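You operate a simulated robot arm through the tools that you are given. There is no shell and no other tool. Be economical: measure what you need, move in short steps, check, and stop when the job is done.

You run a simulated two-armed robot. Do the job below in one go: nothing can be reset, and whatever is moved stays where it is left.

Task
Take the filter marked "odour" from the low store shelf and put it on the middle store shelf. Then put the 26 round block from the wooden bench top on the black disc. Then open the lower blue drawer, put the red stopper in the inside of the lower blue drawer and shut the drawer again. The order counts. Set down upright: filter, red stopper.

The check looks at the end state, three seconds after you hand in, the way a careful person would. Anything else that was tipped, shoved, dropped, spilled or broken makes it a failure. Lids that push on must go on centred and level and be pressed home; caps that screw on are set level and turned clockwise until they are tight.

Robot
Two 7-joint arms with two-finger grippers on one trunk, on a base that drives. Base frame: it is fixed to the floor where the robot stands at the start and does not move with it; the origin is under the middle of the robot, x ahead of it, y to its left, z up; the surface under the hand at the start is at about z = 860. Units: mm, degrees, N and s.
The left shoulder is at the start at [60, 179, 1143], the right one opposite. With the tool pointing down near the work surface each hand reaches from about 260 to 660 mm from the robot's upright axis, wherever it stands, measured 20 degrees to its own side. Places, roughly: black disc (4x4x2 cm) [200, -3600, 800]; inside of the lower blue drawer [300, -3800, 500]; lower blue drawer [300, -3800, 500]; middle store shelf (226x24 cm) [460, 140, 860]; red stopper [-500, -5250, 1000]; round block [250, -2750, 750]. Payload 1.96 kg a hand.
The tool frame of a hand sits at the grasp point between the pads (the TCP): z along the fingers, y along the line on which they close. The tips reach 20 mm beyond it. Largest opening 72 mm; the body of the gripper starts 38 mm behind the TCP.
Orientation is that of the tool frame in the base frame, as a unit quaternion [x, y, z, w]. With the fingers straight down and closing along the base's y, the tool's x points along the base's -x, its y along +y and its z along -z.

Tools
- The arms move only by the tool send_rows. It takes "left_motion", "right_motion" or both (then of equal length, played together; a hand with none holds still); each is a list that holds one entry, the list of rows, each a list of 7 numbers: the turn, a rotation vector about the tool's x, y, z in degrees, then the shift along the tool's x, y, z in mm, then the finger opening in mm, from 0 to 72. In form: [[[ax, ay, az, dx, dy, dz, fingers], ...]]. A call has 1 to 12 rows; each row shifts and turns the commanded pose from where the row before left it, along the tool's axes as they then stand. Rows are played at 5 a second. More than 50 mm and 8.6 degrees between two rows, or a gripper value outside its range, and nothing of the call is played. Where a pose cannot be reached the arm comes as near as it can. A force on the tool above 40 N (or 10 N above the force at the start of the call, whichever is more), or a blocked arm, ends the call early, and 0.2 s more pass. The fingers move at their own pace (about 153 mm/s each) and stop on an object; they squeeze with about 24 N. The grip force told is the motor's: it shows also when the fingers shut on nothing. Time passes only in rows, and 0.2 s behind the last, so rows that do not move let the fingers close. The reply holds the time, the measured pose of the TCP, the force on the tool along the base axes, the opening and the grip force, in the units named above and with some noise, with the torque about the TCP (base axes, N m) and any sound that the robot's microphone picked up.
- Cameras (640 x 400 px; columns grow to the right, rows downward): "scene" is now at [5.1, -24.2, 1681.5]; the picture's right is [-0.34, -0.94, 0.00], its down [-0.78, 0.28, -0.55] and it looks along [0.52, -0.19, -0.83] (base axes); focal length 258 px, centre (320, 200). "left" rides on the left gripper at [71, -19, -82] in its tool frame; the picture's right is [0.26, 0.97, 0.00], its down [-0.67, 0.18, -0.72] and it looks along [-0.69, 0.19, 0.70] (tool axes); focal length 280 px, centre (320, 200). "right" rides on the right gripper at [71, 19, -82] in its tool frame; the picture's right is [-0.26, 0.97, 0.00], its down [-0.67, -0.18, -0.71] and it looks along [-0.69, -0.19, 0.70] (tool axes); focal length 280 px, centre (320, 200).
- grab_frame(camera): a new picture of that camera. The clock stands still meanwhile.
- move_column(by): slides the trunk up (or, below 0, down) by that many mm; the arms and the scene camera ride with it, the base frame stays. It gives what a move gives, with no picture.
- steer(legs): drives the robot by 1 to 6 legs, each [ahead, left, turn to the left] in mm, mm and degrees, along the robot's own axes; the way and the turn of a leg run together, so that a leg with both is an arc; at most 1500 mm and 180 degrees a leg. The arms and the cameras ride along, it lands a little off, and it stops where it bumps. It gives what a move gives.
- head_to(pan, tilt): turns the head with the scene camera to pan (to the left, within 86 degrees either way) and tilt (down, from -29 to 69), counted from straight ahead of the robot. It gives what a move gives.
- probe_pixels(camera, pixels): for up to 12 pixels [column, row] of the newest picture of that camera ("zoom" is the newest enlarged one), the place [x, y, z] in the base frame of the surface seen there, good to about 3 mm. The clock stands still meanwhile.
- enlarge(camera, box): a new picture of the part [left, top, right, bottom] of that camera's present view, enlarged. The clock stands still meanwhile.
- close_job(): hands the job in; it is judged then, once.

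Go step by step. Measure first, check grasps and placings, and put right what went wrong. The budget is 110 turns and 88 pictures, counting those below and the enlarged ones. Unless the task says otherwise, let go and move clear before handing in, and close with one line.

The tools are called after ">>>" as a command line: name --argument value ..., lists and objects as JSON in quotes. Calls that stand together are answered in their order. send_rows: Moves the arms, as the interface text tells. Its arguments: {"type":"object","properties":{"left_motion":{"type":"array"},"right_motion":{"type":"array"}},"required":[]} The other tools are called the same way: move_column (by) slides the trunk up or down; steer (legs) drives the base; head_to (pan, tilt) turns the head that bears the scene camera; grab_frame (camera) takes a picture; probe_pixels (camera, pixels) gives the place of the surface under pixels of a picture; enlarge (camera, box) takes an enlarged picture of a part of a camera's view; close_job () hands the job in.

At the start:

```text
time: 0.0
left_eef_pos: [396.1, 64.7, 1114.9]
left_tool_rot: [0.0, 1.0, 0.0, 0.0]
left_contact_force: [0.0, -0.9, -0.4]
left_ft_torque: [0.0, 0.01, -0.01]
left_gripper_width: 72.1
left_grasp_force: 0.0
right_eef_pos: [376.5, -287.8, 1170.7]
right_tool_rot: [0.0, 1.0, -0.002, 0.002]
right_contact_force: [-0.3, -0.6, 1.3]
right_ft_torque: [0.01, -0.01, -0.01]
right_gripper_width: 72.1
right_grasp_force: 0.2
trunk travel left (down, up): [-789.0, 201.0]
robot x, y, heading: [1.9, -1.9, 0.2]
head pan, tilt: [-19.9, 56.4]
```

scene: 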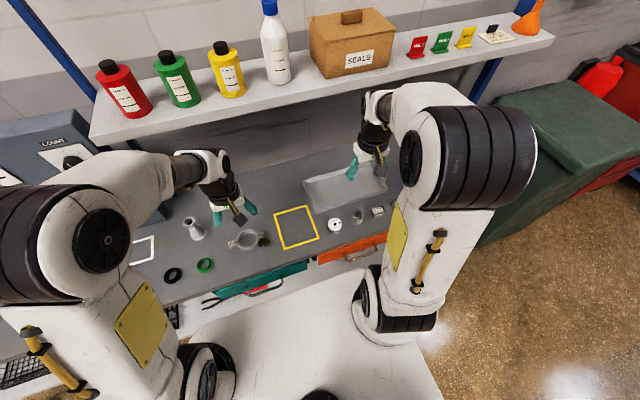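
right: 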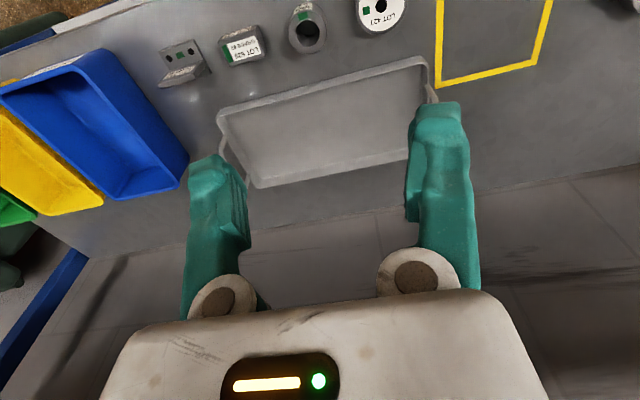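
left: 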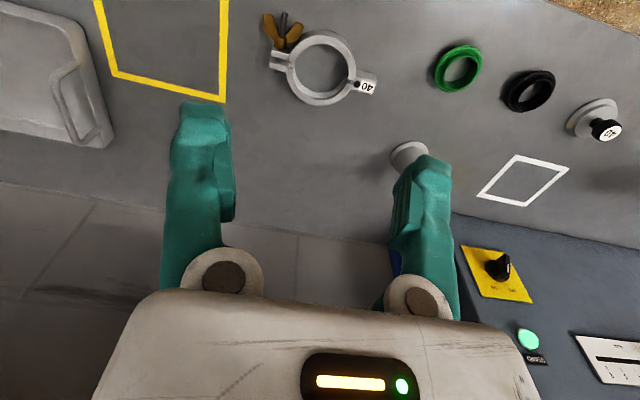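

The start picture shows a work bench with a shelf above it holding bottles and cards, but no store shelves with filters that I can identify. I'll turn the head to look around.

>>> head_to --pan 0 --tilt 20

>>> grab_frame --camera "scene"

>>> head_to --pan -80 --tilt 20

>>> grab_frame --camera "scene"

>>> head_to --pan 80 --tilt 20

>>> grab_frame --camera "scene"

```text
time: 1.0
left_eef_pos: [395.9, 65.1, 1114.6]
left_tool_rot: [0.0, 1.0, 0.0, 0.0]
left_contact_force: [0.2, 1.0, 0.3]
left_ft_torque: [0.05, -0.02, 0.01]
left_gripper_width: 72.1
left_grasp_force: 0.0
right_eef_pos: [376.9, -286.8, 1170.4]
right_tool_rot: [0.0, 1.0, -0.001, 0.001]
right_contact_force: [0.1, -0.1, 0.0]
right_ft_torque: [0.01, 0.02, -0.04]
right_gripper_width: 72.0
right_grasp_force: 0.1
trunk travel left (down, up): [-789.0, 201.0]
robot x, y, heading: [0.9, -0.5, -0.2]
head pan, tilt: [0.0, 20.0]
```

```text
84 pictures are left
```

scene: 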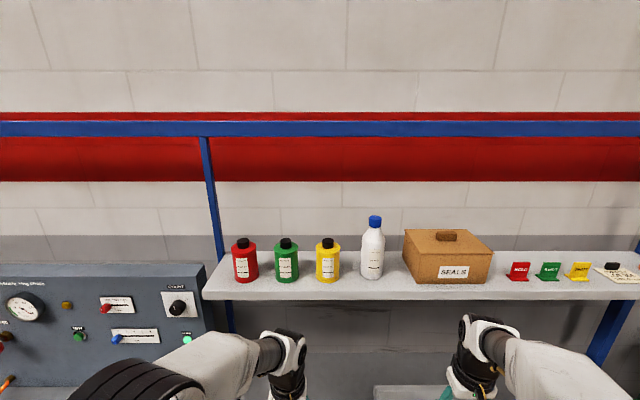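

```text
time: 2.5
left_eef_pos: [396.6, 65.8, 1115.5]
left_tool_rot: [0.0, 1.0, 0.0, 0.0]
left_contact_force: [-0.6, -0.2, 1.1]
left_ft_torque: [-0.02, 0.02, 0.02]
left_gripper_width: 72.0
left_grasp_force: 0.1
right_eef_pos: [376.9, -286.9, 1171.3]
right_tool_rot: [0.0, 1.0, 0.0, 0.002]
right_contact_force: [0.3, 0.6, 0.0]
right_ft_torque: [0.02, 0.0, -0.02]
right_gripper_width: 72.0
right_grasp_force: 0.1
trunk travel left (down, up): [-789.0, 201.0]
robot x, y, heading: [1.8, -0.5, 0.2]
head pan, tilt: [-80.0, 20.0]
```

```text
83 pictures are left
```

scene: 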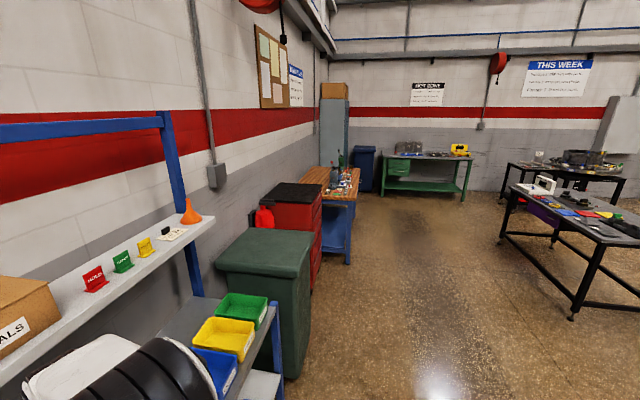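

```text
time: 5.0
left_eef_pos: [397.4, 64.4, 1115.6]
left_tool_rot: [0.0, 1.0, 0.0, 0.0]
left_contact_force: [-0.1, 0.4, -0.6]
left_ft_torque: [-0.04, -0.04, 0.0]
left_gripper_width: 71.8
left_grasp_force: 0.0
right_eef_pos: [376.3, -286.9, 1170.4]
right_tool_rot: [-0.001, 1.0, -0.001, 0.001]
right_contact_force: [-0.1, -0.2, -0.7]
right_ft_torque: [0.0, 0.01, 0.0]
right_gripper_width: 72.2
right_grasp_force: 0.0
trunk travel left (down, up): [-789.0, 201.0]
robot x, y, heading: [2.2, 3.1, 0.0]
head pan, tilt: [80.0, 20.0]
```

```text
82 pictures are left
```

scene: 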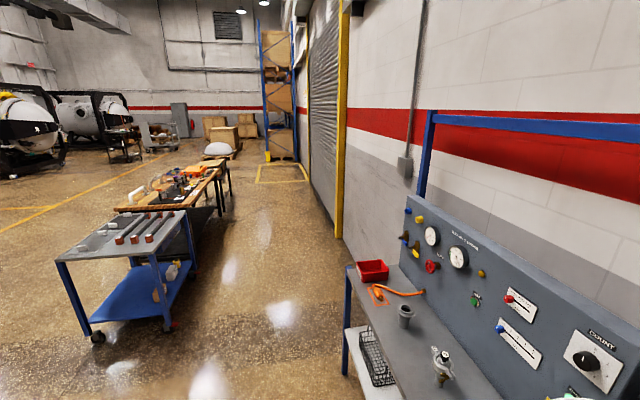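

The right view shows the wooden bench, the blue bench and the green table far off. The left view shows the lower shelf and the end of the bench. I'll probe the geometry and look down at the bench.

>>> probe_pixels --camera "scene" --pixels '[[60, 262], [190, 215], [90, 330], [345, 268], [360, 350], [420, 320], [110, 370], [430, 125]]'

>>> head_to --pan -80 --tilt 20

>>> enlarge --camera "scene" --box '[220, 120, 480, 280]'

>>> probe_pixels --camera "zoom" --pixels '[[200, 180], [300, 150], [250, 220], [500, 80], [420, 160], [310, 360], [130, 190], [330, 190]]'

>>> steer --legs '[[-500, 0, 0]]'

>>> head_to --pan 0 --tilt 40

>>> grab_frame --camera "scene"

```text
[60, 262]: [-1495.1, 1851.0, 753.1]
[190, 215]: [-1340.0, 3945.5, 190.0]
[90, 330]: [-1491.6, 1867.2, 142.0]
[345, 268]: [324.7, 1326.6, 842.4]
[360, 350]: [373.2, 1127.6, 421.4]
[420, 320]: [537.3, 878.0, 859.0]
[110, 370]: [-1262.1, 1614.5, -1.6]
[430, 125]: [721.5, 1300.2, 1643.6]
```

```text
time: 7.5
left_eef_pos: [396.7, 65.0, 1115.6]
left_tool_rot: [0.0, 1.0, 0.0, 0.0]
left_contact_force: [-0.3, 0.4, -0.9]
left_ft_torque: [-0.02, -0.02, 0.02]
left_gripper_width: 72.0
left_grasp_force: 0.1
right_eef_pos: [376.7, -288.0, 1171.5]
right_tool_rot: [0.0, 1.0, -0.001, 0.001]
right_contact_force: [0.2, 0.1, -0.1]
right_ft_torque: [-0.01, 0.0, 0.02]
right_gripper_width: 71.8
right_grasp_force: 0.1
trunk travel left (down, up): [-789.0, 201.0]
robot x, y, heading: [1.2, -0.4, -0.1]
head pan, tilt: [-80.0, 20.0]
```

```text
2.46 times, centred on (350, 200) of scene
```

zoom: 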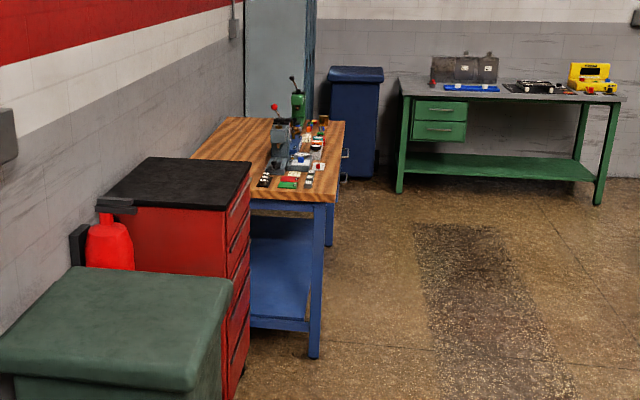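

```text
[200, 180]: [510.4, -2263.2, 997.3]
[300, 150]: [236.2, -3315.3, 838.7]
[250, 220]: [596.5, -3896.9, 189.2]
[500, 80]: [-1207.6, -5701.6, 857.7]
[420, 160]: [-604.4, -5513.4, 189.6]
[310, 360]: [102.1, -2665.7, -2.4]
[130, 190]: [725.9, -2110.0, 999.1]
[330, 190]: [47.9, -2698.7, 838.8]
```

```text
time: 10.4
left_eef_pos: [-105.2, 65.8, 1115.2]
left_tool_rot: [-0.002, 1.0, 0.0, -0.001]
left_contact_force: [-0.3, -0.1, -1.0]
left_ft_torque: [0.02, 0.02, -0.04]
left_gripper_width: 71.8
left_grasp_force: 0.1
right_eef_pos: [-122.9, -285.8, 1170.6]
right_tool_rot: [-0.002, 1.0, 0.0, 0.0]
right_contact_force: [1.2, 0.1, -0.7]
right_ft_torque: [-0.03, 0.02, -0.02]
right_gripper_width: 72.0
right_grasp_force: 0.1
trunk travel left (down, up): [-789.0, 201.0]
robot x, y, heading: [-504.3, -2.6, 0.2]
head pan, tilt: [-80.0, 20.0]
```

```text
time: 11.9
left_eef_pos: [-106.8, 65.5, 1115.2]
left_tool_rot: [0.0, 1.0, 0.0, 0.0]
left_contact_force: [-0.9, 0.0, -0.6]
left_ft_torque: [0.01, -0.02, 0.01]
left_gripper_width: 71.9
left_grasp_force: 0.0
right_eef_pos: [-124.3, -287.0, 1170.2]
right_tool_rot: [-0.003, 1.0, -0.001, 0.001]
right_contact_force: [-0.9, -0.2, -0.1]
right_ft_torque: [0.01, 0.0, 0.0]
right_gripper_width: 72.1
right_grasp_force: 0.1
trunk travel left (down, up): [-789.0, 201.0]
robot x, y, heading: [-501.5, 1.9, 0.3]
head pan, tilt: [0.0, 40.0]
```

```text
80 pictures are left
```

scene: 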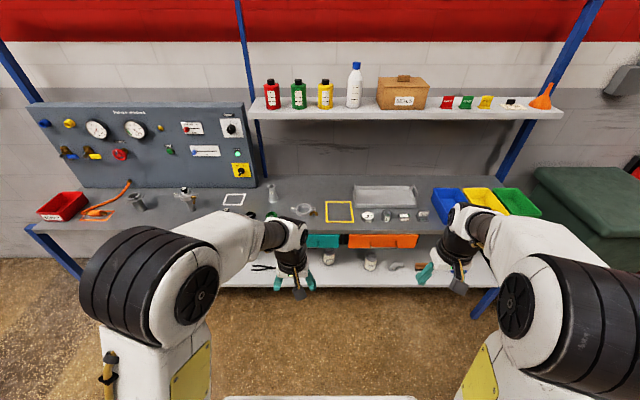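

The bench has an upper shelf, a top at z 860 and a low shelf at about z 420, with cans at (328,258) and (370,260). I'll enlarge the low shelf.

>>> enlarge --camera "scene" --box '[210, 170, 530, 320]'

>>> probe_pixels --camera "zoom" --pixels '[[240, 170], [320, 185], [380, 205], [340, 225], [170, 75], [310, 120], [300, 45], [50, 230], [280, 65], [235, 145], [340, 145]]'

```text
2.00 times, centred on (370, 245) of scene
```

zoom: 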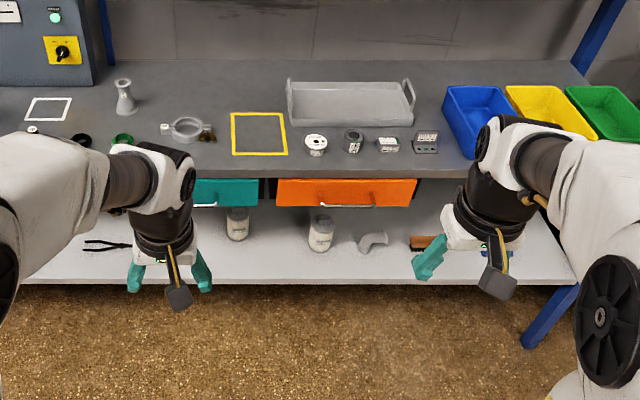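

```text
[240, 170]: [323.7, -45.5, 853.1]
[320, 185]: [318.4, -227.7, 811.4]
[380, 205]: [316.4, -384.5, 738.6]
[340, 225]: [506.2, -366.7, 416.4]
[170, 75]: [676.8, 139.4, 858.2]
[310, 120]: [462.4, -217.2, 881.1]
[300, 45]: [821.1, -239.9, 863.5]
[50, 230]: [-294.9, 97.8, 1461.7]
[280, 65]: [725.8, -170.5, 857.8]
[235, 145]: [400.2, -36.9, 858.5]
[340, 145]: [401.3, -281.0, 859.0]
```

The cans stand on the low shelf, under the drawers. I'll lower the trunk and look at that shelf directly.

>>> move_column --by -600

>>> head_to --pan 0 --tilt 32

>>> grab_frame --camera "scene"

>>> head_to --pan 45 --tilt 20

>>> grab_frame --camera "scene"

```text
refused: -600 is not a number from -400 to 400
```

```text
time: 12.6
left_eef_pos: [-105.1, 66.0, 1114.6]
left_tool_rot: [-0.001, 1.0, 0.001, 0.001]
left_contact_force: [-0.4, 0.2, 0.1]
left_ft_torque: [-0.03, -0.02, 0.04]
left_gripper_width: 71.7
left_grasp_force: 0.1
right_eef_pos: [-123.4, -287.3, 1170.5]
right_tool_rot: [-0.002, 1.0, -0.001, 0.002]
right_contact_force: [-0.8, -0.7, 0.1]
right_ft_torque: [0.06, -0.01, 0.0]
right_gripper_width: 72.0
right_grasp_force: 0.0
trunk travel left (down, up): [-789.0, 201.0]
robot x, y, heading: [-499.2, 0.0, 0.2]
head pan, tilt: [0.0, 32.0]
```

```text
78 pictures are left
```

scene: 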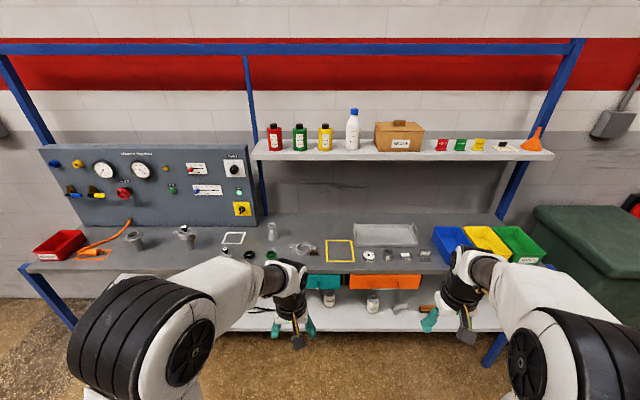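

```text
time: 13.8
left_eef_pos: [-106.1, 63.6, 1114.5]
left_tool_rot: [-0.001, 1.0, -0.001, 0.0]
left_contact_force: [-0.7, 0.2, -0.1]
left_ft_torque: [-0.01, -0.01, -0.02]
left_gripper_width: 72.0
left_grasp_force: 0.0
right_eef_pos: [-125.5, -287.1, 1171.7]
right_tool_rot: [-0.002, 1.0, 0.0, 0.002]
right_contact_force: [0.4, 0.0, -0.2]
right_ft_torque: [-0.04, 0.0, -0.02]
right_gripper_width: 72.1
right_grasp_force: 0.0
trunk travel left (down, up): [-789.0, 201.0]
robot x, y, heading: [-497.2, 1.2, 0.4]
head pan, tilt: [45.0, 20.0]
```

```text
77 pictures are left
```

scene: 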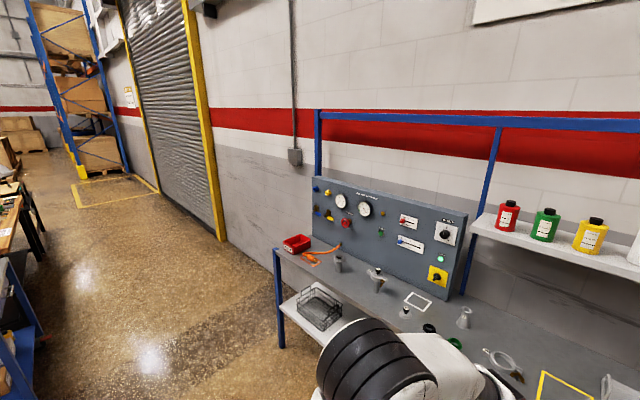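

I'll lower the trunk in two smaller steps, since 600 was refused, and then look.

>>> move_column --by -400

>>> move_column --by -250

>>> head_to --pan 0 --tilt 20

>>> grab_frame --camera "scene"

>>> enlarge --camera "scene" --box '[220, 200, 480, 360]'

```text
time: 17.6
left_eef_pos: [-105.2, 65.7, 714.9]
left_tool_rot: [-0.002, 1.0, 0.001, 0.001]
left_contact_force: [0.6, 0.5, 0.0]
left_ft_torque: [-0.01, 0.0, 0.04]
left_gripper_width: 71.9
left_grasp_force: 0.1
right_eef_pos: [-123.2, -287.5, 770.7]
right_tool_rot: [-0.002, 1.0, -0.001, 0.002]
right_contact_force: [-0.3, 0.7, 1.0]
right_ft_torque: [0.02, 0.04, 0.01]
right_gripper_width: 71.9
right_grasp_force: 0.0
trunk travel left (down, up): [-389.0, 601.0]
robot x, y, heading: [-500.7, 1.3, 0.5]
head pan, tilt: [45.0, 20.0]
```

```text
time: 20.2
left_eef_pos: [-106.0, 64.5, 465.3]
left_tool_rot: [-0.001, 1.0, 0.0, 0.0]
left_contact_force: [0.4, -0.2, 0.1]
left_ft_torque: [-0.03, 0.01, 0.01]
left_gripper_width: 71.9
left_grasp_force: 0.0
right_eef_pos: [-123.4, -285.8, 521.1]
right_tool_rot: [-0.002, 1.0, -0.001, 0.002]
right_contact_force: [0.0, 0.1, -0.9]
right_ft_torque: [-0.04, 0.01, -0.02]
right_gripper_width: 71.8
right_grasp_force: 0.1
trunk travel left (down, up): [-139.0, 851.0]
robot x, y, heading: [-499.6, 0.8, 0.2]
head pan, tilt: [45.0, 20.0]
```

```text
time: 21.3
left_eef_pos: [-106.0, 65.4, 465.4]
left_tool_rot: [-0.002, 1.0, -0.001, 0.0]
left_contact_force: [-0.5, 0.2, -0.5]
left_ft_torque: [0.01, 0.05, 0.01]
left_gripper_width: 71.8
left_grasp_force: 0.0
right_eef_pos: [-124.8, -287.9, 521.5]
right_tool_rot: [-0.001, 1.0, -0.001, 0.002]
right_contact_force: [0.4, 0.2, -0.5]
right_ft_torque: [0.04, -0.02, -0.02]
right_gripper_width: 71.9
right_grasp_force: 0.0
trunk travel left (down, up): [-139.0, 851.0]
robot x, y, heading: [-501.0, -1.2, 0.5]
head pan, tilt: [0.0, 20.0]
```

```text
76 pictures are left
```

scene: 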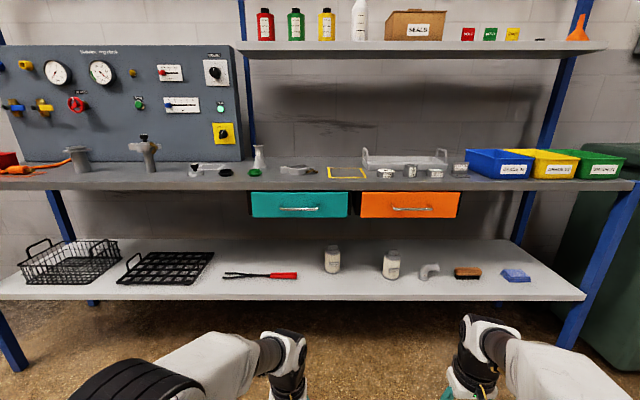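

```text
2.46 times, centred on (350, 280) of scene
```

zoom: 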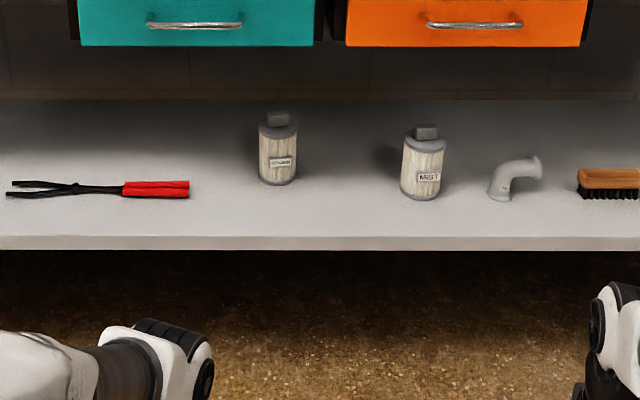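

The left can at zoom (278,150) seems to be marked "odour" and the right one "MIST". I'll verify the label and measure.

>>> enlarge --camera "scene" --box '[300, 230, 420, 305]'

>>> probe_pixels --camera "zoom" --pixels '[[175, 75], [175, 95], [130, 150], [175, 200], [215, 150], [180, 225], [480, 100], [480, 180], [175, 330], [175, 160]]'

```text
5.33 times, centred on (360, 268) of scene
```

zoom: 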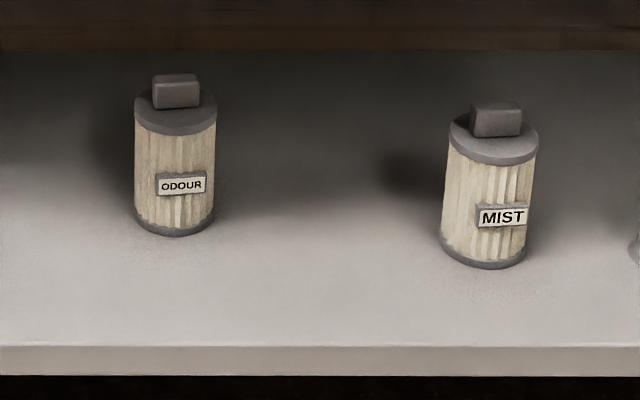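

```text
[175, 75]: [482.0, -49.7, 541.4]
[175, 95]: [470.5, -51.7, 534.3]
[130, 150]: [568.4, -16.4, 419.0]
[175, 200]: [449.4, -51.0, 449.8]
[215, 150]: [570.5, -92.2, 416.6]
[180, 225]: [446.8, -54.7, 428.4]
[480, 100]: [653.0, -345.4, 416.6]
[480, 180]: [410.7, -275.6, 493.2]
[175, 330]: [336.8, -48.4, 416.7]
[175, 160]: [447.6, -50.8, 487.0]
```

The left can reads "ODOUR". Its centre is about (478, -51), its body spans z 417–516, and the knob tops out at 541. I'll tilt the left hand 60° forward to reach under the drawers, extend it 100 mm, and pull the right hand back.

>>> send_rows --left_motion '[[[0, -7.5, 0, 0, 0, 0, 72], [0, -7.5, 0, 0, 0, 0, 72], [0, -7.5, 0, 0, 0, 0, 72], [0, -7.5, 0, 0, 0, 0, 72], [0, -7.5, 0, 0, 0, 0, 72], [0, -7.5, 0, 0, 0, 0, 72], [0, -7.5, 0, 0, 0, 0, 72], [0, -7.5, 0, 0, 0, 0, 72], [0, 0, 0, -17, 0, 29, 72], [0, 0, 0, -17, 0, 29, 72], [0, 0, 0, -16, 0, 29, 72], [0, 0, 0, 0, 0, 0, 72]]]' --right_motion '[[[0, 0, 0, 30, 0, 0, 72], [0, 0, 0, 30, 0, 0, 72], [0, 0, 0, 30, 0, 0, 72], [0, 0, 0, 20, 0, 0, 72], [0, 0, 0, 0, 0, 0, 72], [0, 0, 0, 0, 0, 0, 72], [0, 0, 0, 0, 0, 0, 72], [0, 0, 0, 0, 0, 0, 72], [0, 0, 0, 0, 0, 0, 72], [0, 0, 0, 0, 0, 0, 72], [0, 0, 0, 0, 0, 0, 72], [0, 0, 0, 0, 0, 0, 72]]]'

>>> grab_frame --camera "scene"

```text
time: 23.9
left_eef_pos: [17.1, 51.8, 463.0]
left_tool_rot: [-0.001, 0.866, 0.001, 0.5]
left_contact_force: [-0.1, 0.3, 0.3]
left_ft_torque: [0.0, -0.04, 0.01]
left_gripper_width: 72.1
left_grasp_force: 0.1
left hand out of reach, approached as far as the arm can: row 6, 7, 8
right_eef_pos: [-233.6, -287.2, 521.3]
right_tool_rot: [-0.001, 1.0, -0.001, 0.002]
right_contact_force: [0.4, -0.5, 0.2]
right_ft_torque: [0.01, 0.01, -0.01]
right_gripper_width: 72.1
right_grasp_force: 0.2
trunk travel left (down, up): [-139.0, 851.0]
robot x, y, heading: [-504.4, -1.8, 0.3]
head pan, tilt: [0.0, 20.0]
```

```text
73 pictures are left
```

scene: 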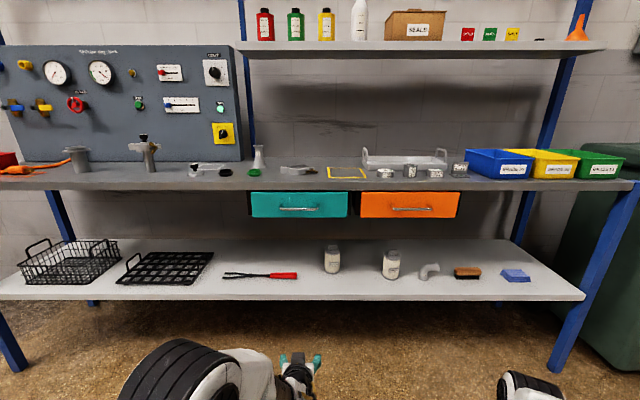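

The hand reached the tilt with the TCP at (17, 52, 463). I'll line it up sideways, raise it to about z 497, drive part of the way ahead, and look.

>>> steer --legs '[[0, -103, 0]]'

>>> move_column --by 34

>>> steer --legs '[[340, 0, 0]]'

>>> grab_frame --camera "left"

>>> grab_frame --camera "scene"

```text
time: 25.1
left_eef_pos: [17.7, -50.8, 463.4]
left_tool_rot: [-0.002, 0.866, 0.001, 0.5]
left_contact_force: [0.4, -0.4, -0.4]
left_ft_torque: [0.01, -0.04, 0.02]
left_gripper_width: 71.9
left_grasp_force: 0.1
right_eef_pos: [-233.8, -389.8, 521.1]
right_tool_rot: [-0.001, 1.0, -0.001, 0.001]
right_contact_force: [-0.3, 0.2, -1.0]
right_ft_torque: [0.03, -0.01, -0.03]
right_gripper_width: 71.8
right_grasp_force: 0.1
trunk travel left (down, up): [-139.0, 851.0]
robot x, y, heading: [-501.5, -101.7, 0.2]
head pan, tilt: [0.0, 20.0]
```

```text
time: 25.8
left_eef_pos: [17.6, -50.7, 495.7]
left_tool_rot: [-0.002, 0.866, 0.001, 0.5]
left_contact_force: [0.1, 0.4, 0.2]
left_ft_torque: [-0.03, -0.03, -0.03]
left_gripper_width: 72.1
left_grasp_force: 0.0
right_eef_pos: [-232.5, -390.1, 553.6]
right_tool_rot: [-0.002, 1.0, -0.001, 0.001]
right_contact_force: [0.2, -0.1, 0.2]
right_ft_torque: [-0.03, 0.02, 0.03]
right_gripper_width: 72.1
right_grasp_force: 0.1
trunk travel left (down, up): [-173.0, 817.0]
robot x, y, heading: [-501.5, -103.6, 0.2]
head pan, tilt: [0.0, 20.0]
```

```text
time: 28.1
left_eef_pos: [357.5, -49.9, 497.4]
left_tool_rot: [-0.002, 0.866, 0.001, 0.5]
left_contact_force: [-0.1, -0.9, -0.5]
left_ft_torque: [0.02, -0.02, 0.0]
left_gripper_width: 71.9
left_grasp_force: 0.0
right_eef_pos: [107.0, -388.4, 553.0]
right_tool_rot: [-0.002, 1.0, -0.001, 0.002]
right_contact_force: [-0.5, 0.0, -0.2]
right_ft_torque: [0.03, -0.01, -0.01]
right_gripper_width: 72.1
right_grasp_force: 0.0
trunk travel left (down, up): [-173.0, 817.0]
robot x, y, heading: [-158.9, -103.0, 0.2]
head pan, tilt: [0.0, 20.0]
```

```text
72 pictures are left
```

left: 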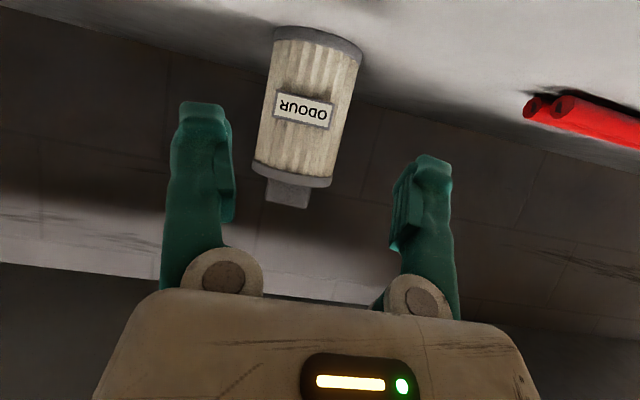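

```text
71 pictures are left
```

scene: 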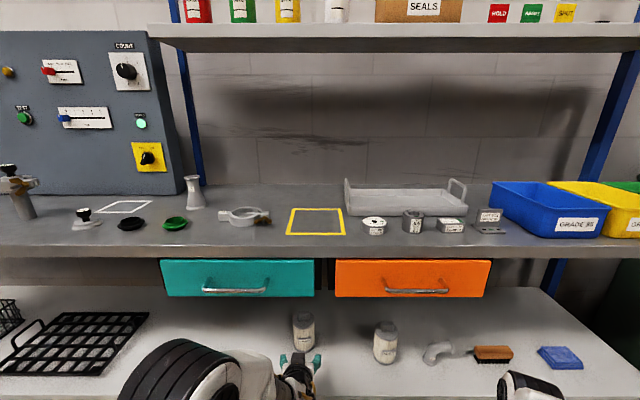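

The label "ODOUR" shows upside-down between the fingers at (305,108). I'll probe its edges for exact centring.

>>> probe_pixels --camera "left" --pixels '[[266, 130], [305, 140], [345, 140], [290, 190], [255, 165], [330, 182], [285, 207], [310, 38]]'

>>> probe_pixels --camera "scene" --pixels '[[205, 288], [318, 288], [268, 195], [215, 200], [160, 195], [195, 205], [243, 216], [290, 222], [175, 224], [245, 240], [340, 205], [300, 205]]'

```text
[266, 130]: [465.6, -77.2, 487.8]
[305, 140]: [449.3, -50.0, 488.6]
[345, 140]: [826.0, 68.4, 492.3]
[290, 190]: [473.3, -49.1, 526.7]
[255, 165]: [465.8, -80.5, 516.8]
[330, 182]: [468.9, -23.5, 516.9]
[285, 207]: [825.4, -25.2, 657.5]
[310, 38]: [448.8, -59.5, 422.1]
```

```text
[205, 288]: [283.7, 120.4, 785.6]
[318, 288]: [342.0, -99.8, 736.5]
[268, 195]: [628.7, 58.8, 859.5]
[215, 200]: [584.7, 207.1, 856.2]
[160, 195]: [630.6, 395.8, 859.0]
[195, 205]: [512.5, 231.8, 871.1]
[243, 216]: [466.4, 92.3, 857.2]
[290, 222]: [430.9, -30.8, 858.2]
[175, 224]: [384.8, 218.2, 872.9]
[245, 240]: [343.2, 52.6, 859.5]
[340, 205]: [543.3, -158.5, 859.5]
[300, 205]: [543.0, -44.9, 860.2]
```

The filter spans y -80 to -22, so its centre is about -51 and it lines up with the fingers. I'll drive ahead 113 mm.

>>> steer --legs '[[113, -1, 0]]'

>>> grab_frame --camera "left"

```text
time: 29.3
left_eef_pos: [470.6, -50.6, 496.1]
left_tool_rot: [-0.002, 0.866, 0.001, 0.5]
left_contact_force: [0.7, -0.4, 0.3]
left_ft_torque: [-0.03, 0.01, 0.03]
left_gripper_width: 72.0
left_grasp_force: 0.0
right_eef_pos: [220.0, -387.7, 554.5]
right_tool_rot: [-0.001, 1.0, -0.001, 0.002]
right_contact_force: [0.2, 0.9, 0.7]
right_ft_torque: [-0.03, 0.01, 0.03]
right_gripper_width: 72.0
right_grasp_force: 0.1
trunk travel left (down, up): [-173.0, 817.0]
robot x, y, heading: [-47.4, -104.5, 0.0]
head pan, tilt: [0.0, 20.0]
```

```text
70 pictures are left
```

left: 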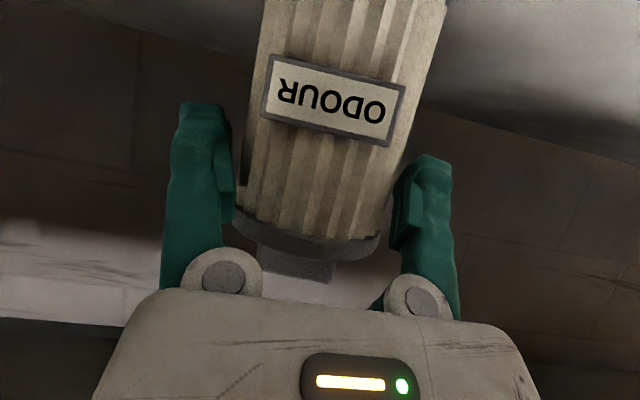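

The filter stands between the fingers. I'll close on it.

>>> send_rows --left_motion '[[[0, 0, 0, 0, 0, 0, 58], [0, 0, 0, 0, 0, 0, 40], [0, 0, 0, 0, 0, 0, 40], [0, 0, 0, 0, 0, 0, 40]]]'

>>> move_column --by 25

>>> steer --legs '[[-400, 0, 0]]'

>>> grab_frame --camera "left"

```text
time: 30.3
left_eef_pos: [472.2, -50.0, 495.8]
left_tool_rot: [-0.002, 0.866, 0.002, 0.499]
left_contact_force: [-1.5, -0.1, 1.7]
left_ft_torque: [0.08, -0.05, 0.06]
left_gripper_width: 67.7
left_grasp_force: 23.9
right_eef_pos: [220.3, -389.7, 553.9]
right_tool_rot: [-0.002, 1.0, 0.0, 0.002]
right_contact_force: [-0.3, -0.8, 0.1]
right_ft_torque: [0.01, -0.01, -0.01]
right_gripper_width: 72.4
right_grasp_force: 0.1
trunk travel left (down, up): [-173.0, 817.0]
robot x, y, heading: [-48.3, -104.0, 0.2]
head pan, tilt: [0.0, 20.0]
```

```text
time: 31.0
left_eef_pos: [471.8, -50.5, 521.8]
left_tool_rot: [-0.002, 0.866, 0.001, 0.5]
left_contact_force: [-0.6, -0.4, -0.6]
left_ft_torque: [-0.02, 0.01, -0.01]
left_gripper_width: 67.8
left_grasp_force: 24.0
right_eef_pos: [219.5, -388.3, 579.6]
right_tool_rot: [-0.002, 1.0, -0.001, 0.001]
right_contact_force: [0.2, -0.5, -0.5]
right_ft_torque: [-0.02, -0.02, 0.01]
right_gripper_width: 72.0
right_grasp_force: 0.0
trunk travel left (down, up): [-198.0, 792.0]
robot x, y, heading: [-47.8, -102.8, 0.3]
head pan, tilt: [0.0, 20.0]
```

```text
time: 33.5
left_eef_pos: [68.3, -52.9, 521.9]
left_tool_rot: [0.0, 0.866, 0.0, 0.5]
left_contact_force: [0.0, 0.2, -1.8]
left_ft_torque: [-0.01, 0.02, -0.01]
left_gripper_width: 67.5
left_grasp_force: 24.2
right_eef_pos: [-182.9, -390.1, 579.2]
right_tool_rot: [0.001, 1.0, -0.001, 0.001]
right_contact_force: [-0.8, -1.2, -0.4]
right_ft_torque: [-0.01, -0.02, 0.03]
right_gripper_width: 71.8
right_grasp_force: 0.0
trunk travel left (down, up): [-198.0, 792.0]
robot x, y, heading: [-452.6, -103.7, 0.1]
head pan, tilt: [0.0, 20.0]
```

```text
69 pictures are left
```

left: 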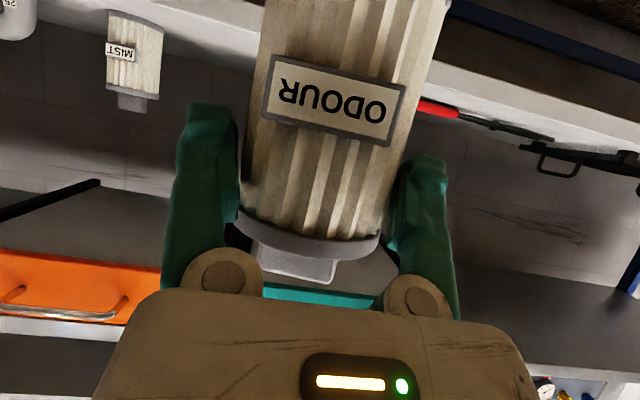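

The filter is held, with its bottom about 79 mm below the TCP. I'll raise it above the bench top and look for a free spot.

>>> move_column --by 400

>>> move_column --by 100

>>> head_to --pan 20 --tilt 35

>>> enlarge --camera "scene" --box '[220, 100, 540, 300]'

```text
time: 37.3
left_eef_pos: [69.6, -54.1, 921.5]
left_tool_rot: [0.001, 0.866, -0.001, 0.5]
left_contact_force: [-0.3, -0.4, -0.6]
left_ft_torque: [-0.03, 0.02, 0.0]
left_gripper_width: 67.4
left_grasp_force: 23.9
right_eef_pos: [-182.3, -390.5, 979.5]
right_tool_rot: [0.0, 1.0, -0.001, 0.001]
right_contact_force: [-0.3, -0.3, 0.2]
right_ft_torque: [-0.03, 0.02, -0.01]
right_gripper_width: 71.7
right_grasp_force: 0.0
trunk travel left (down, up): [-598.0, 392.0]
robot x, y, heading: [-448.4, -102.4, 0.2]
head pan, tilt: [0.0, 20.0]
```

```text
time: 38.6
left_eef_pos: [69.8, -53.3, 1022.7]
left_tool_rot: [0.001, 0.866, -0.001, 0.5]
left_contact_force: [0.5, -0.2, -1.5]
left_ft_torque: [0.04, 0.01, 0.0]
left_gripper_width: 67.1
left_grasp_force: 23.2
right_eef_pos: [-182.3, -389.0, 1078.5]
right_tool_rot: [0.002, 1.0, -0.001, 0.001]
right_contact_force: [-0.1, -0.6, 0.0]
right_ft_torque: [-0.02, 0.0, 0.0]
right_gripper_width: 71.9
right_grasp_force: 0.0
trunk travel left (down, up): [-698.0, 292.0]
robot x, y, heading: [-445.8, -105.5, -0.0]
head pan, tilt: [0.0, 20.0]
```

```text
time: 39.5
left_eef_pos: [69.3, -53.1, 1022.0]
left_tool_rot: [0.001, 0.866, 0.0, 0.5]
left_contact_force: [0.0, -0.9, -1.8]
left_ft_torque: [0.03, 0.05, -0.02]
left_gripper_width: 67.0
left_grasp_force: 24.2
right_eef_pos: [-182.2, -390.0, 1080.8]
right_tool_rot: [0.001, 1.0, -0.001, 0.001]
right_contact_force: [1.1, 1.0, -0.5]
right_ft_torque: [0.01, 0.0, 0.0]
right_gripper_width: 71.9
right_grasp_force: 0.0
trunk travel left (down, up): [-698.0, 292.0]
robot x, y, heading: [-449.0, -101.1, 0.2]
head pan, tilt: [20.0, 35.0]
```

```text
2.00 times, centred on (380, 200) of scene
```

zoom: 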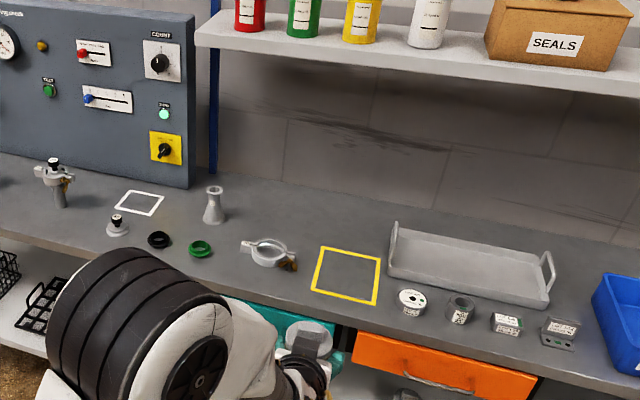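

There is free top around zoom (285,210), behind the clamp and right of the flask. I'll probe it.

>>> probe_pixels --camera "zoom" --pixels '[[285, 215], [270, 238], [246, 245], [295, 268], [212, 220], [290, 200], [320, 230], [213, 190], [400, 205], [570, 70]]'

```text
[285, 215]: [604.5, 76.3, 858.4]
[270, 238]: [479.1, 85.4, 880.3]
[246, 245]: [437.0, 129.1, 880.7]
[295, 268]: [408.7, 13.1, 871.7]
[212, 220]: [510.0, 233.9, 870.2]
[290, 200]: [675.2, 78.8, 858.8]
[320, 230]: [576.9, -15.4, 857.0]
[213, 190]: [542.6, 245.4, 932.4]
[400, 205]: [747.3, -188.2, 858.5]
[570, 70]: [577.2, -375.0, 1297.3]
```

The spot centred at about (540, 80) is clear. I'll move sideways and then drive ahead.

>>> steer --legs '[[0, 134, 0], [464, 0, 0]]'

>>> head_to --pan 10 --tilt 50

>>> grab_frame --camera "scene"

>>> grab_frame --camera "left"

```text
time: 43.1
left_eef_pos: [531.5, 79.9, 1020.9]
left_tool_rot: [-0.001, 0.866, 0.001, 0.5]
left_contact_force: [-0.6, 0.7, -1.4]
left_ft_torque: [-0.05, 0.03, 0.03]
left_gripper_width: 66.8
left_grasp_force: 23.3
right_eef_pos: [279.8, -257.2, 1078.9]
right_tool_rot: [0.001, 1.0, 0.0, 0.001]
right_contact_force: [0.1, -0.4, 0.0]
right_ft_torque: [0.01, 0.0, -0.01]
right_gripper_width: 72.0
right_grasp_force: 0.1
trunk travel left (down, up): [-698.0, 292.0]
robot x, y, heading: [13.5, 28.8, 0.0]
head pan, tilt: [20.0, 35.0]
```

```text
time: 43.9
left_eef_pos: [530.2, 80.4, 1022.5]
left_tool_rot: [-0.001, 0.866, 0.001, 0.5]
left_contact_force: [0.1, -0.4, -0.7]
left_ft_torque: [-0.01, 0.0, -0.03]
left_gripper_width: 67.1
left_grasp_force: 23.9
right_eef_pos: [279.1, -257.5, 1080.4]
right_tool_rot: [0.0, 1.0, -0.001, 0.0]
right_contact_force: [-0.8, -0.3, 0.0]
right_ft_torque: [-0.03, -0.03, 0.0]
right_gripper_width: 71.8
right_grasp_force: 0.0
trunk travel left (down, up): [-698.0, 292.0]
robot x, y, heading: [10.1, 28.2, -0.1]
head pan, tilt: [10.0, 50.0]
```

```text
67 pictures are left
```

scene: 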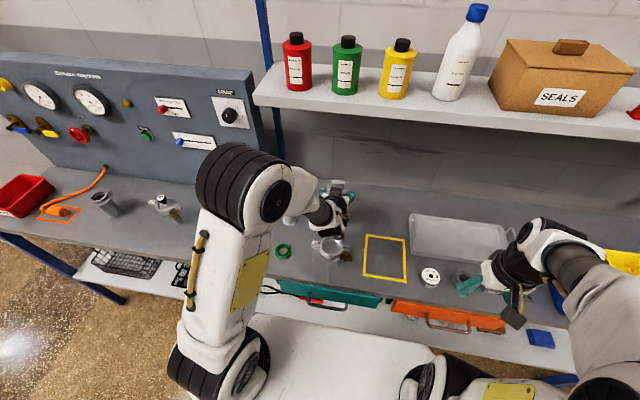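

```text
66 pictures are left
```

left: 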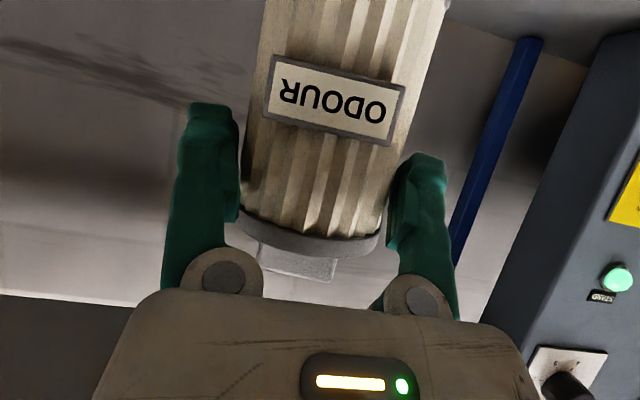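

The position is good and clear. I'll lower it to just above the top, then in small steps until it touches.

>>> move_column --by -78

>>> move_column --by -5

>>> grab_frame --camera "scene"

```text
time: 45.0
left_eef_pos: [530.3, 80.2, 943.7]
left_tool_rot: [-0.001, 0.866, 0.001, 0.5]
left_contact_force: [0.1, -0.5, -2.6]
left_ft_torque: [0.0, 0.02, -0.05]
left_gripper_width: 66.8
left_grasp_force: 24.1
right_eef_pos: [278.7, -257.0, 1002.9]
right_tool_rot: [0.0, 1.0, -0.001, 0.001]
right_contact_force: [0.1, -0.8, 0.0]
right_ft_torque: [0.04, -0.01, 0.01]
right_gripper_width: 72.4
right_grasp_force: 0.0
trunk travel left (down, up): [-620.0, 370.0]
robot x, y, heading: [9.3, 33.7, 0.0]
head pan, tilt: [10.0, 50.0]
```

```text
time: 45.6
left_eef_pos: [530.4, 79.4, 938.3]
left_tool_rot: [0.0, 0.866, 0.0, 0.5]
left_contact_force: [-0.4, 0.6, -1.5]
left_ft_torque: [0.0, 0.02, -0.04]
left_gripper_width: 66.9
left_grasp_force: 24.0
right_eef_pos: [278.9, -257.3, 998.0]
right_tool_rot: [0.001, 1.0, -0.001, 0.001]
right_contact_force: [-0.3, -0.7, 1.1]
right_ft_torque: [-0.01, 0.01, 0.0]
right_gripper_width: 71.8
right_grasp_force: 0.0
trunk travel left (down, up): [-615.0, 375.0]
robot x, y, heading: [15.9, 32.0, -0.1]
head pan, tilt: [10.0, 50.0]
```

```text
65 pictures are left
```

scene: 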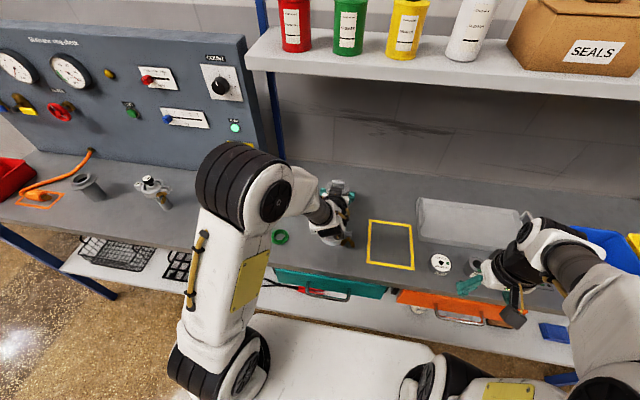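

There is no contact force yet at z 938. I'll step down a little further.

>>> move_column --by -2

>>> move_column --by -2

```text
time: 46.1
left_eef_pos: [531.2, 79.3, 936.8]
left_tool_rot: [0.0, 0.865, 0.0, 0.501]
left_contact_force: [1.1, -0.6, 2.0]
left_ft_torque: [0.02, -0.16, -0.01]
left_gripper_width: 66.9
left_grasp_force: 24.1
right_eef_pos: [279.4, -257.0, 994.5]
right_tool_rot: [0.001, 1.0, -0.001, 0.001]
right_contact_force: [0.4, 0.1, -0.3]
right_ft_torque: [-0.01, -0.05, 0.01]
right_gripper_width: 71.9
right_grasp_force: 0.1
trunk travel left (down, up): [-613.0, 377.0]
robot x, y, heading: [8.4, 29.2, -0.4]
head pan, tilt: [10.0, 50.0]
```

```text
time: 46.6
left_eef_pos: [531.3, 80.0, 937.1]
left_tool_rot: [0.001, 0.865, -0.001, 0.502]
left_contact_force: [1.3, 0.5, 15.1]
left_ft_torque: [0.08, -0.21, 0.07]
left_gripper_width: 66.8
left_grasp_force: 24.1
right_eef_pos: [277.9, -256.1, 993.0]
right_tool_rot: [0.001, 1.0, 0.001, 0.002]
right_contact_force: [0.3, 0.0, 0.7]
right_ft_torque: [0.02, 0.04, 0.04]
right_gripper_width: 72.1
right_grasp_force: 0.0
trunk travel left (down, up): [-611.0, 379.0]
robot x, y, heading: [13.0, 30.4, 0.0]
head pan, tilt: [10.0, 50.0]
```

It has touched down (15 N). I'll ease up 1.5 mm, open, and draw back along the tool axis.

>>> move_column --by 1.5

>>> send_rows --left_motion '[[[0, 0, 0, 0, 0, 0, 72], [0, 0, 0, 0, 0, 0, 72], [0, 0, 0, 0, 0, 0, 72], [0, 0, 0, 0, 0, -10, 72], [0, 0, 0, 0, 0, -20, 72], [0, 0, 0, 0, 0, -25, 72], [0, 0, 0, 0, 0, -30, 72], [0, 0, 0, 0, 0, -30, 72], [0, 0, 0, 0, 0, -30, 72]]]'

>>> grab_frame --camera "left"

```text
time: 47.1
left_eef_pos: [531.0, 81.0, 935.3]
left_tool_rot: [0.001, 0.866, 0.0, 0.5]
left_contact_force: [3.7, 0.1, 10.4]
left_ft_torque: [-0.1, -0.44, 0.0]
left_gripper_width: 67.1
left_grasp_force: 23.7
right_eef_pos: [279.3, -256.3, 994.1]
right_tool_rot: [0.001, 1.0, 0.0, 0.001]
right_contact_force: [0.2, 0.0, 0.0]
right_ft_torque: [-0.02, 0.0, -0.03]
right_gripper_width: 71.9
right_grasp_force: 0.0
trunk travel left (down, up): [-612.0, 378.0]
robot x, y, heading: [11.5, 31.6, 0.0]
head pan, tilt: [10.0, 50.0]
```

```text
time: 49.1
left_eef_pos: [421.2, 67.3, 1013.4]
left_tool_rot: [0.0, 0.866, 0.001, 0.499]
left_contact_force: [0.4, -0.1, 0.9]
left_ft_torque: [-0.01, 0.02, 0.01]
left_gripper_width: 72.0
left_grasp_force: 0.1
left hand out of reach, approached as far as the arm can: row 9
right_eef_pos: [278.3, -257.1, 994.6]
right_tool_rot: [0.001, 1.0, 0.0, 0.002]
right_contact_force: [-0.1, -0.6, 0.1]
right_ft_torque: [0.01, 0.02, 0.02]
right_gripper_width: 72.0
right_grasp_force: 0.1
trunk travel left (down, up): [-612.0, 378.0]
robot x, y, heading: [12.9, 32.8, -0.2]
head pan, tilt: [10.0, 50.0]
```

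```text
64 pictures are left
```

left: 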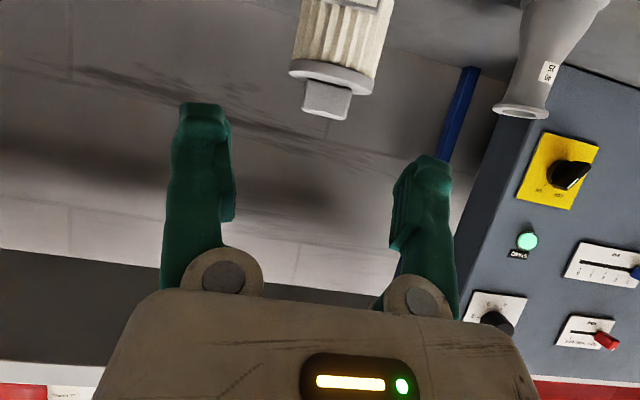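

The filter stands upright and free. I'll back off, bring the left hand back to pointing down, and check.

>>> steer --legs '[[-450, 0, 0]]'

>>> send_rows --left_motion '[[[0, 7.5, 0, 0, 0, 0, 72], [0, 7.5, 0, 0, 0, 0, 72], [0, 7.5, 0, 0, 0, 0, 72], [0, 7.5, 0, 0, 0, 0, 72], [0, 7.5, 0, 0, 0, 0, 72], [0, 7.5, 0, 0, 0, 0, 72], [0, 7.5, 0, 0, 0, 0, 72], [0, 7.5, 0, 0, 0, 0, 72], [0, 0, 0, 30, 0, 0, 72], [0, 0, 0, 30, 0, 0, 72]]]'

>>> move_column --by 200

>>> head_to --pan 0 --tilt 40

>>> grab_frame --camera "scene"

```text
time: 51.9
left_eef_pos: [-27.2, 67.4, 1013.1]
left_tool_rot: [0.001, 0.866, 0.0, 0.501]
left_contact_force: [-0.6, 0.3, 0.2]
left_ft_torque: [0.0, -0.01, -0.02]
left_gripper_width: 72.2
left_grasp_force: 0.1
right_eef_pos: [-169.7, -257.9, 993.8]
right_tool_rot: [0.001, 1.0, 0.0, 0.001]
right_contact_force: [-0.3, 0.6, 0.3]
right_ft_torque: [0.02, -0.05, 0.02]
right_gripper_width: 71.9
right_grasp_force: 0.1
trunk travel left (down, up): [-612.0, 378.0]
robot x, y, heading: [-432.6, 29.4, 0.1]
head pan, tilt: [10.0, 50.0]
```

```text
time: 54.0
left_eef_pos: [-93.7, 69.7, 994.2]
left_tool_rot: [0.0, 1.0, 0.0, 0.0]
left_contact_force: [-0.3, -0.6, 0.1]
left_ft_torque: [0.03, 0.02, 0.0]
left_gripper_width: 72.0
left_grasp_force: 0.2
left hand out of reach, approached as far as the arm can: row 8, 9
right_eef_pos: [-169.0, -256.3, 994.8]
right_tool_rot: [0.001, 1.0, -0.001, 0.001]
right_contact_force: [0.6, 0.1, -0.3]
right_ft_torque: [0.0, 0.01, 0.01]
right_gripper_width: 72.0
right_grasp_force: 0.1
trunk travel left (down, up): [-612.0, 378.0]
robot x, y, heading: [-433.7, 32.3, 0.0]
head pan, tilt: [10.0, 50.0]
```

```text
time: 56.2
left_eef_pos: [-93.8, 69.9, 1193.4]
left_tool_rot: [0.0, 1.0, 0.0, -0.001]
left_contact_force: [0.6, 0.1, -0.5]
left_ft_torque: [0.0, 0.01, 0.0]
left_gripper_width: 71.9
left_grasp_force: 0.1
right_eef_pos: [-167.7, -258.2, 1193.8]
right_tool_rot: [0.0, 1.0, 0.0, 0.001]
right_contact_force: [0.1, -0.3, -0.3]
right_ft_torque: [-0.01, -0.02, 0.0]
right_gripper_width: 71.9
right_grasp_force: 0.3
trunk travel left (down, up): [-812.0, 178.0]
robot x, y, heading: [-438.0, 28.2, -0.4]
head pan, tilt: [10.0, 50.0]
```

```text
time: 56.9
left_eef_pos: [-93.8, 69.8, 1192.0]
left_tool_rot: [0.0, 1.0, 0.0, 0.0]
left_contact_force: [0.5, 0.4, -0.4]
left_ft_torque: [-0.02, 0.0, 0.02]
left_gripper_width: 72.3
left_grasp_force: 0.0
right_eef_pos: [-169.8, -256.2, 1193.4]
right_tool_rot: [0.001, 1.0, 0.0, 0.0]
right_contact_force: [0.0, -0.7, 0.2]
right_ft_torque: [-0.03, -0.02, -0.02]
right_gripper_width: 72.0
right_grasp_force: 0.0
trunk travel left (down, up): [-812.0, 178.0]
robot x, y, heading: [-439.1, 28.4, -0.3]
head pan, tilt: [0.0, 40.0]
```

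```text
63 pictures are left
```

scene: 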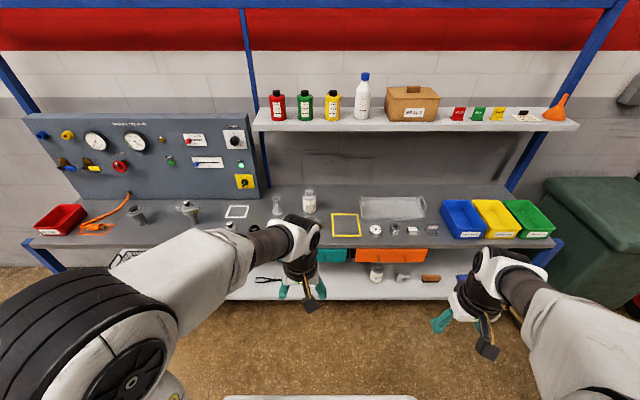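

The filter stands upright at (309,202). Next I'll drive to the wooden bench.

>>> steer --legs '[[-60, -1390, 0], [0, -1390, 0]]'

>>> head_to --pan -15 --tilt 40

>>> grab_frame --camera "scene"

```text
time: 70.4
left_eef_pos: [-207.0, -2707.4, 1193.3]
left_tool_rot: [0.018, 1.0, 0.0, 0.0]
left_contact_force: [1.1, 0.1, -0.1]
left_ft_torque: [0.0, -0.01, 0.0]
left_gripper_width: 71.8
left_grasp_force: 0.2
right_eef_pos: [-291.3, -3029.9, 1194.0]
right_tool_rot: [0.016, 1.0, -0.001, 0.001]
right_contact_force: [0.2, -0.8, 0.1]
right_ft_torque: [0.01, 0.01, 0.0]
right_gripper_width: 72.1
right_grasp_force: 0.0
trunk travel left (down, up): [-812.0, 178.0]
robot x, y, heading: [-551.3, -2732.2, -1.8]
head pan, tilt: [0.0, 40.0]
```

```text
time: 71.1
left_eef_pos: [-207.1, -2708.0, 1193.0]
left_tool_rot: [0.016, 1.0, 0.001, 0.0]
left_contact_force: [0.4, -0.6, -0.5]
left_ft_torque: [0.0, 0.04, 0.06]
left_gripper_width: 72.0
left_grasp_force: 0.0
right_eef_pos: [-293.5, -3032.3, 1193.9]
right_tool_rot: [0.018, 1.0, 0.0, 0.001]
right_contact_force: [0.8, 0.1, 0.5]
right_ft_torque: [0.0, 0.0, 0.03]
right_gripper_width: 72.1
right_grasp_force: 0.0
trunk travel left (down, up): [-812.0, 178.0]
robot x, y, heading: [-550.6, -2732.9, -2.1]
head pan, tilt: [-15.0, 40.0]
```

```text
62 pictures are left
```

scene: 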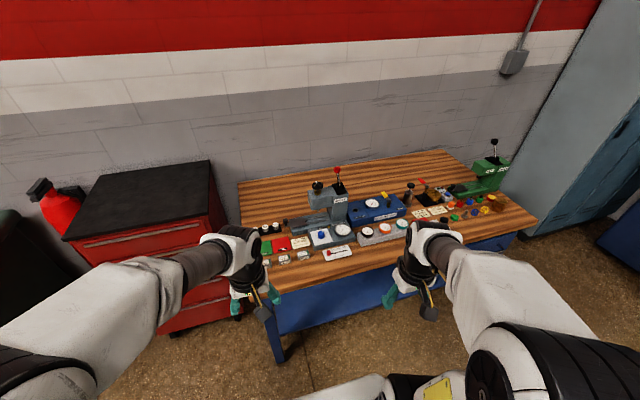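

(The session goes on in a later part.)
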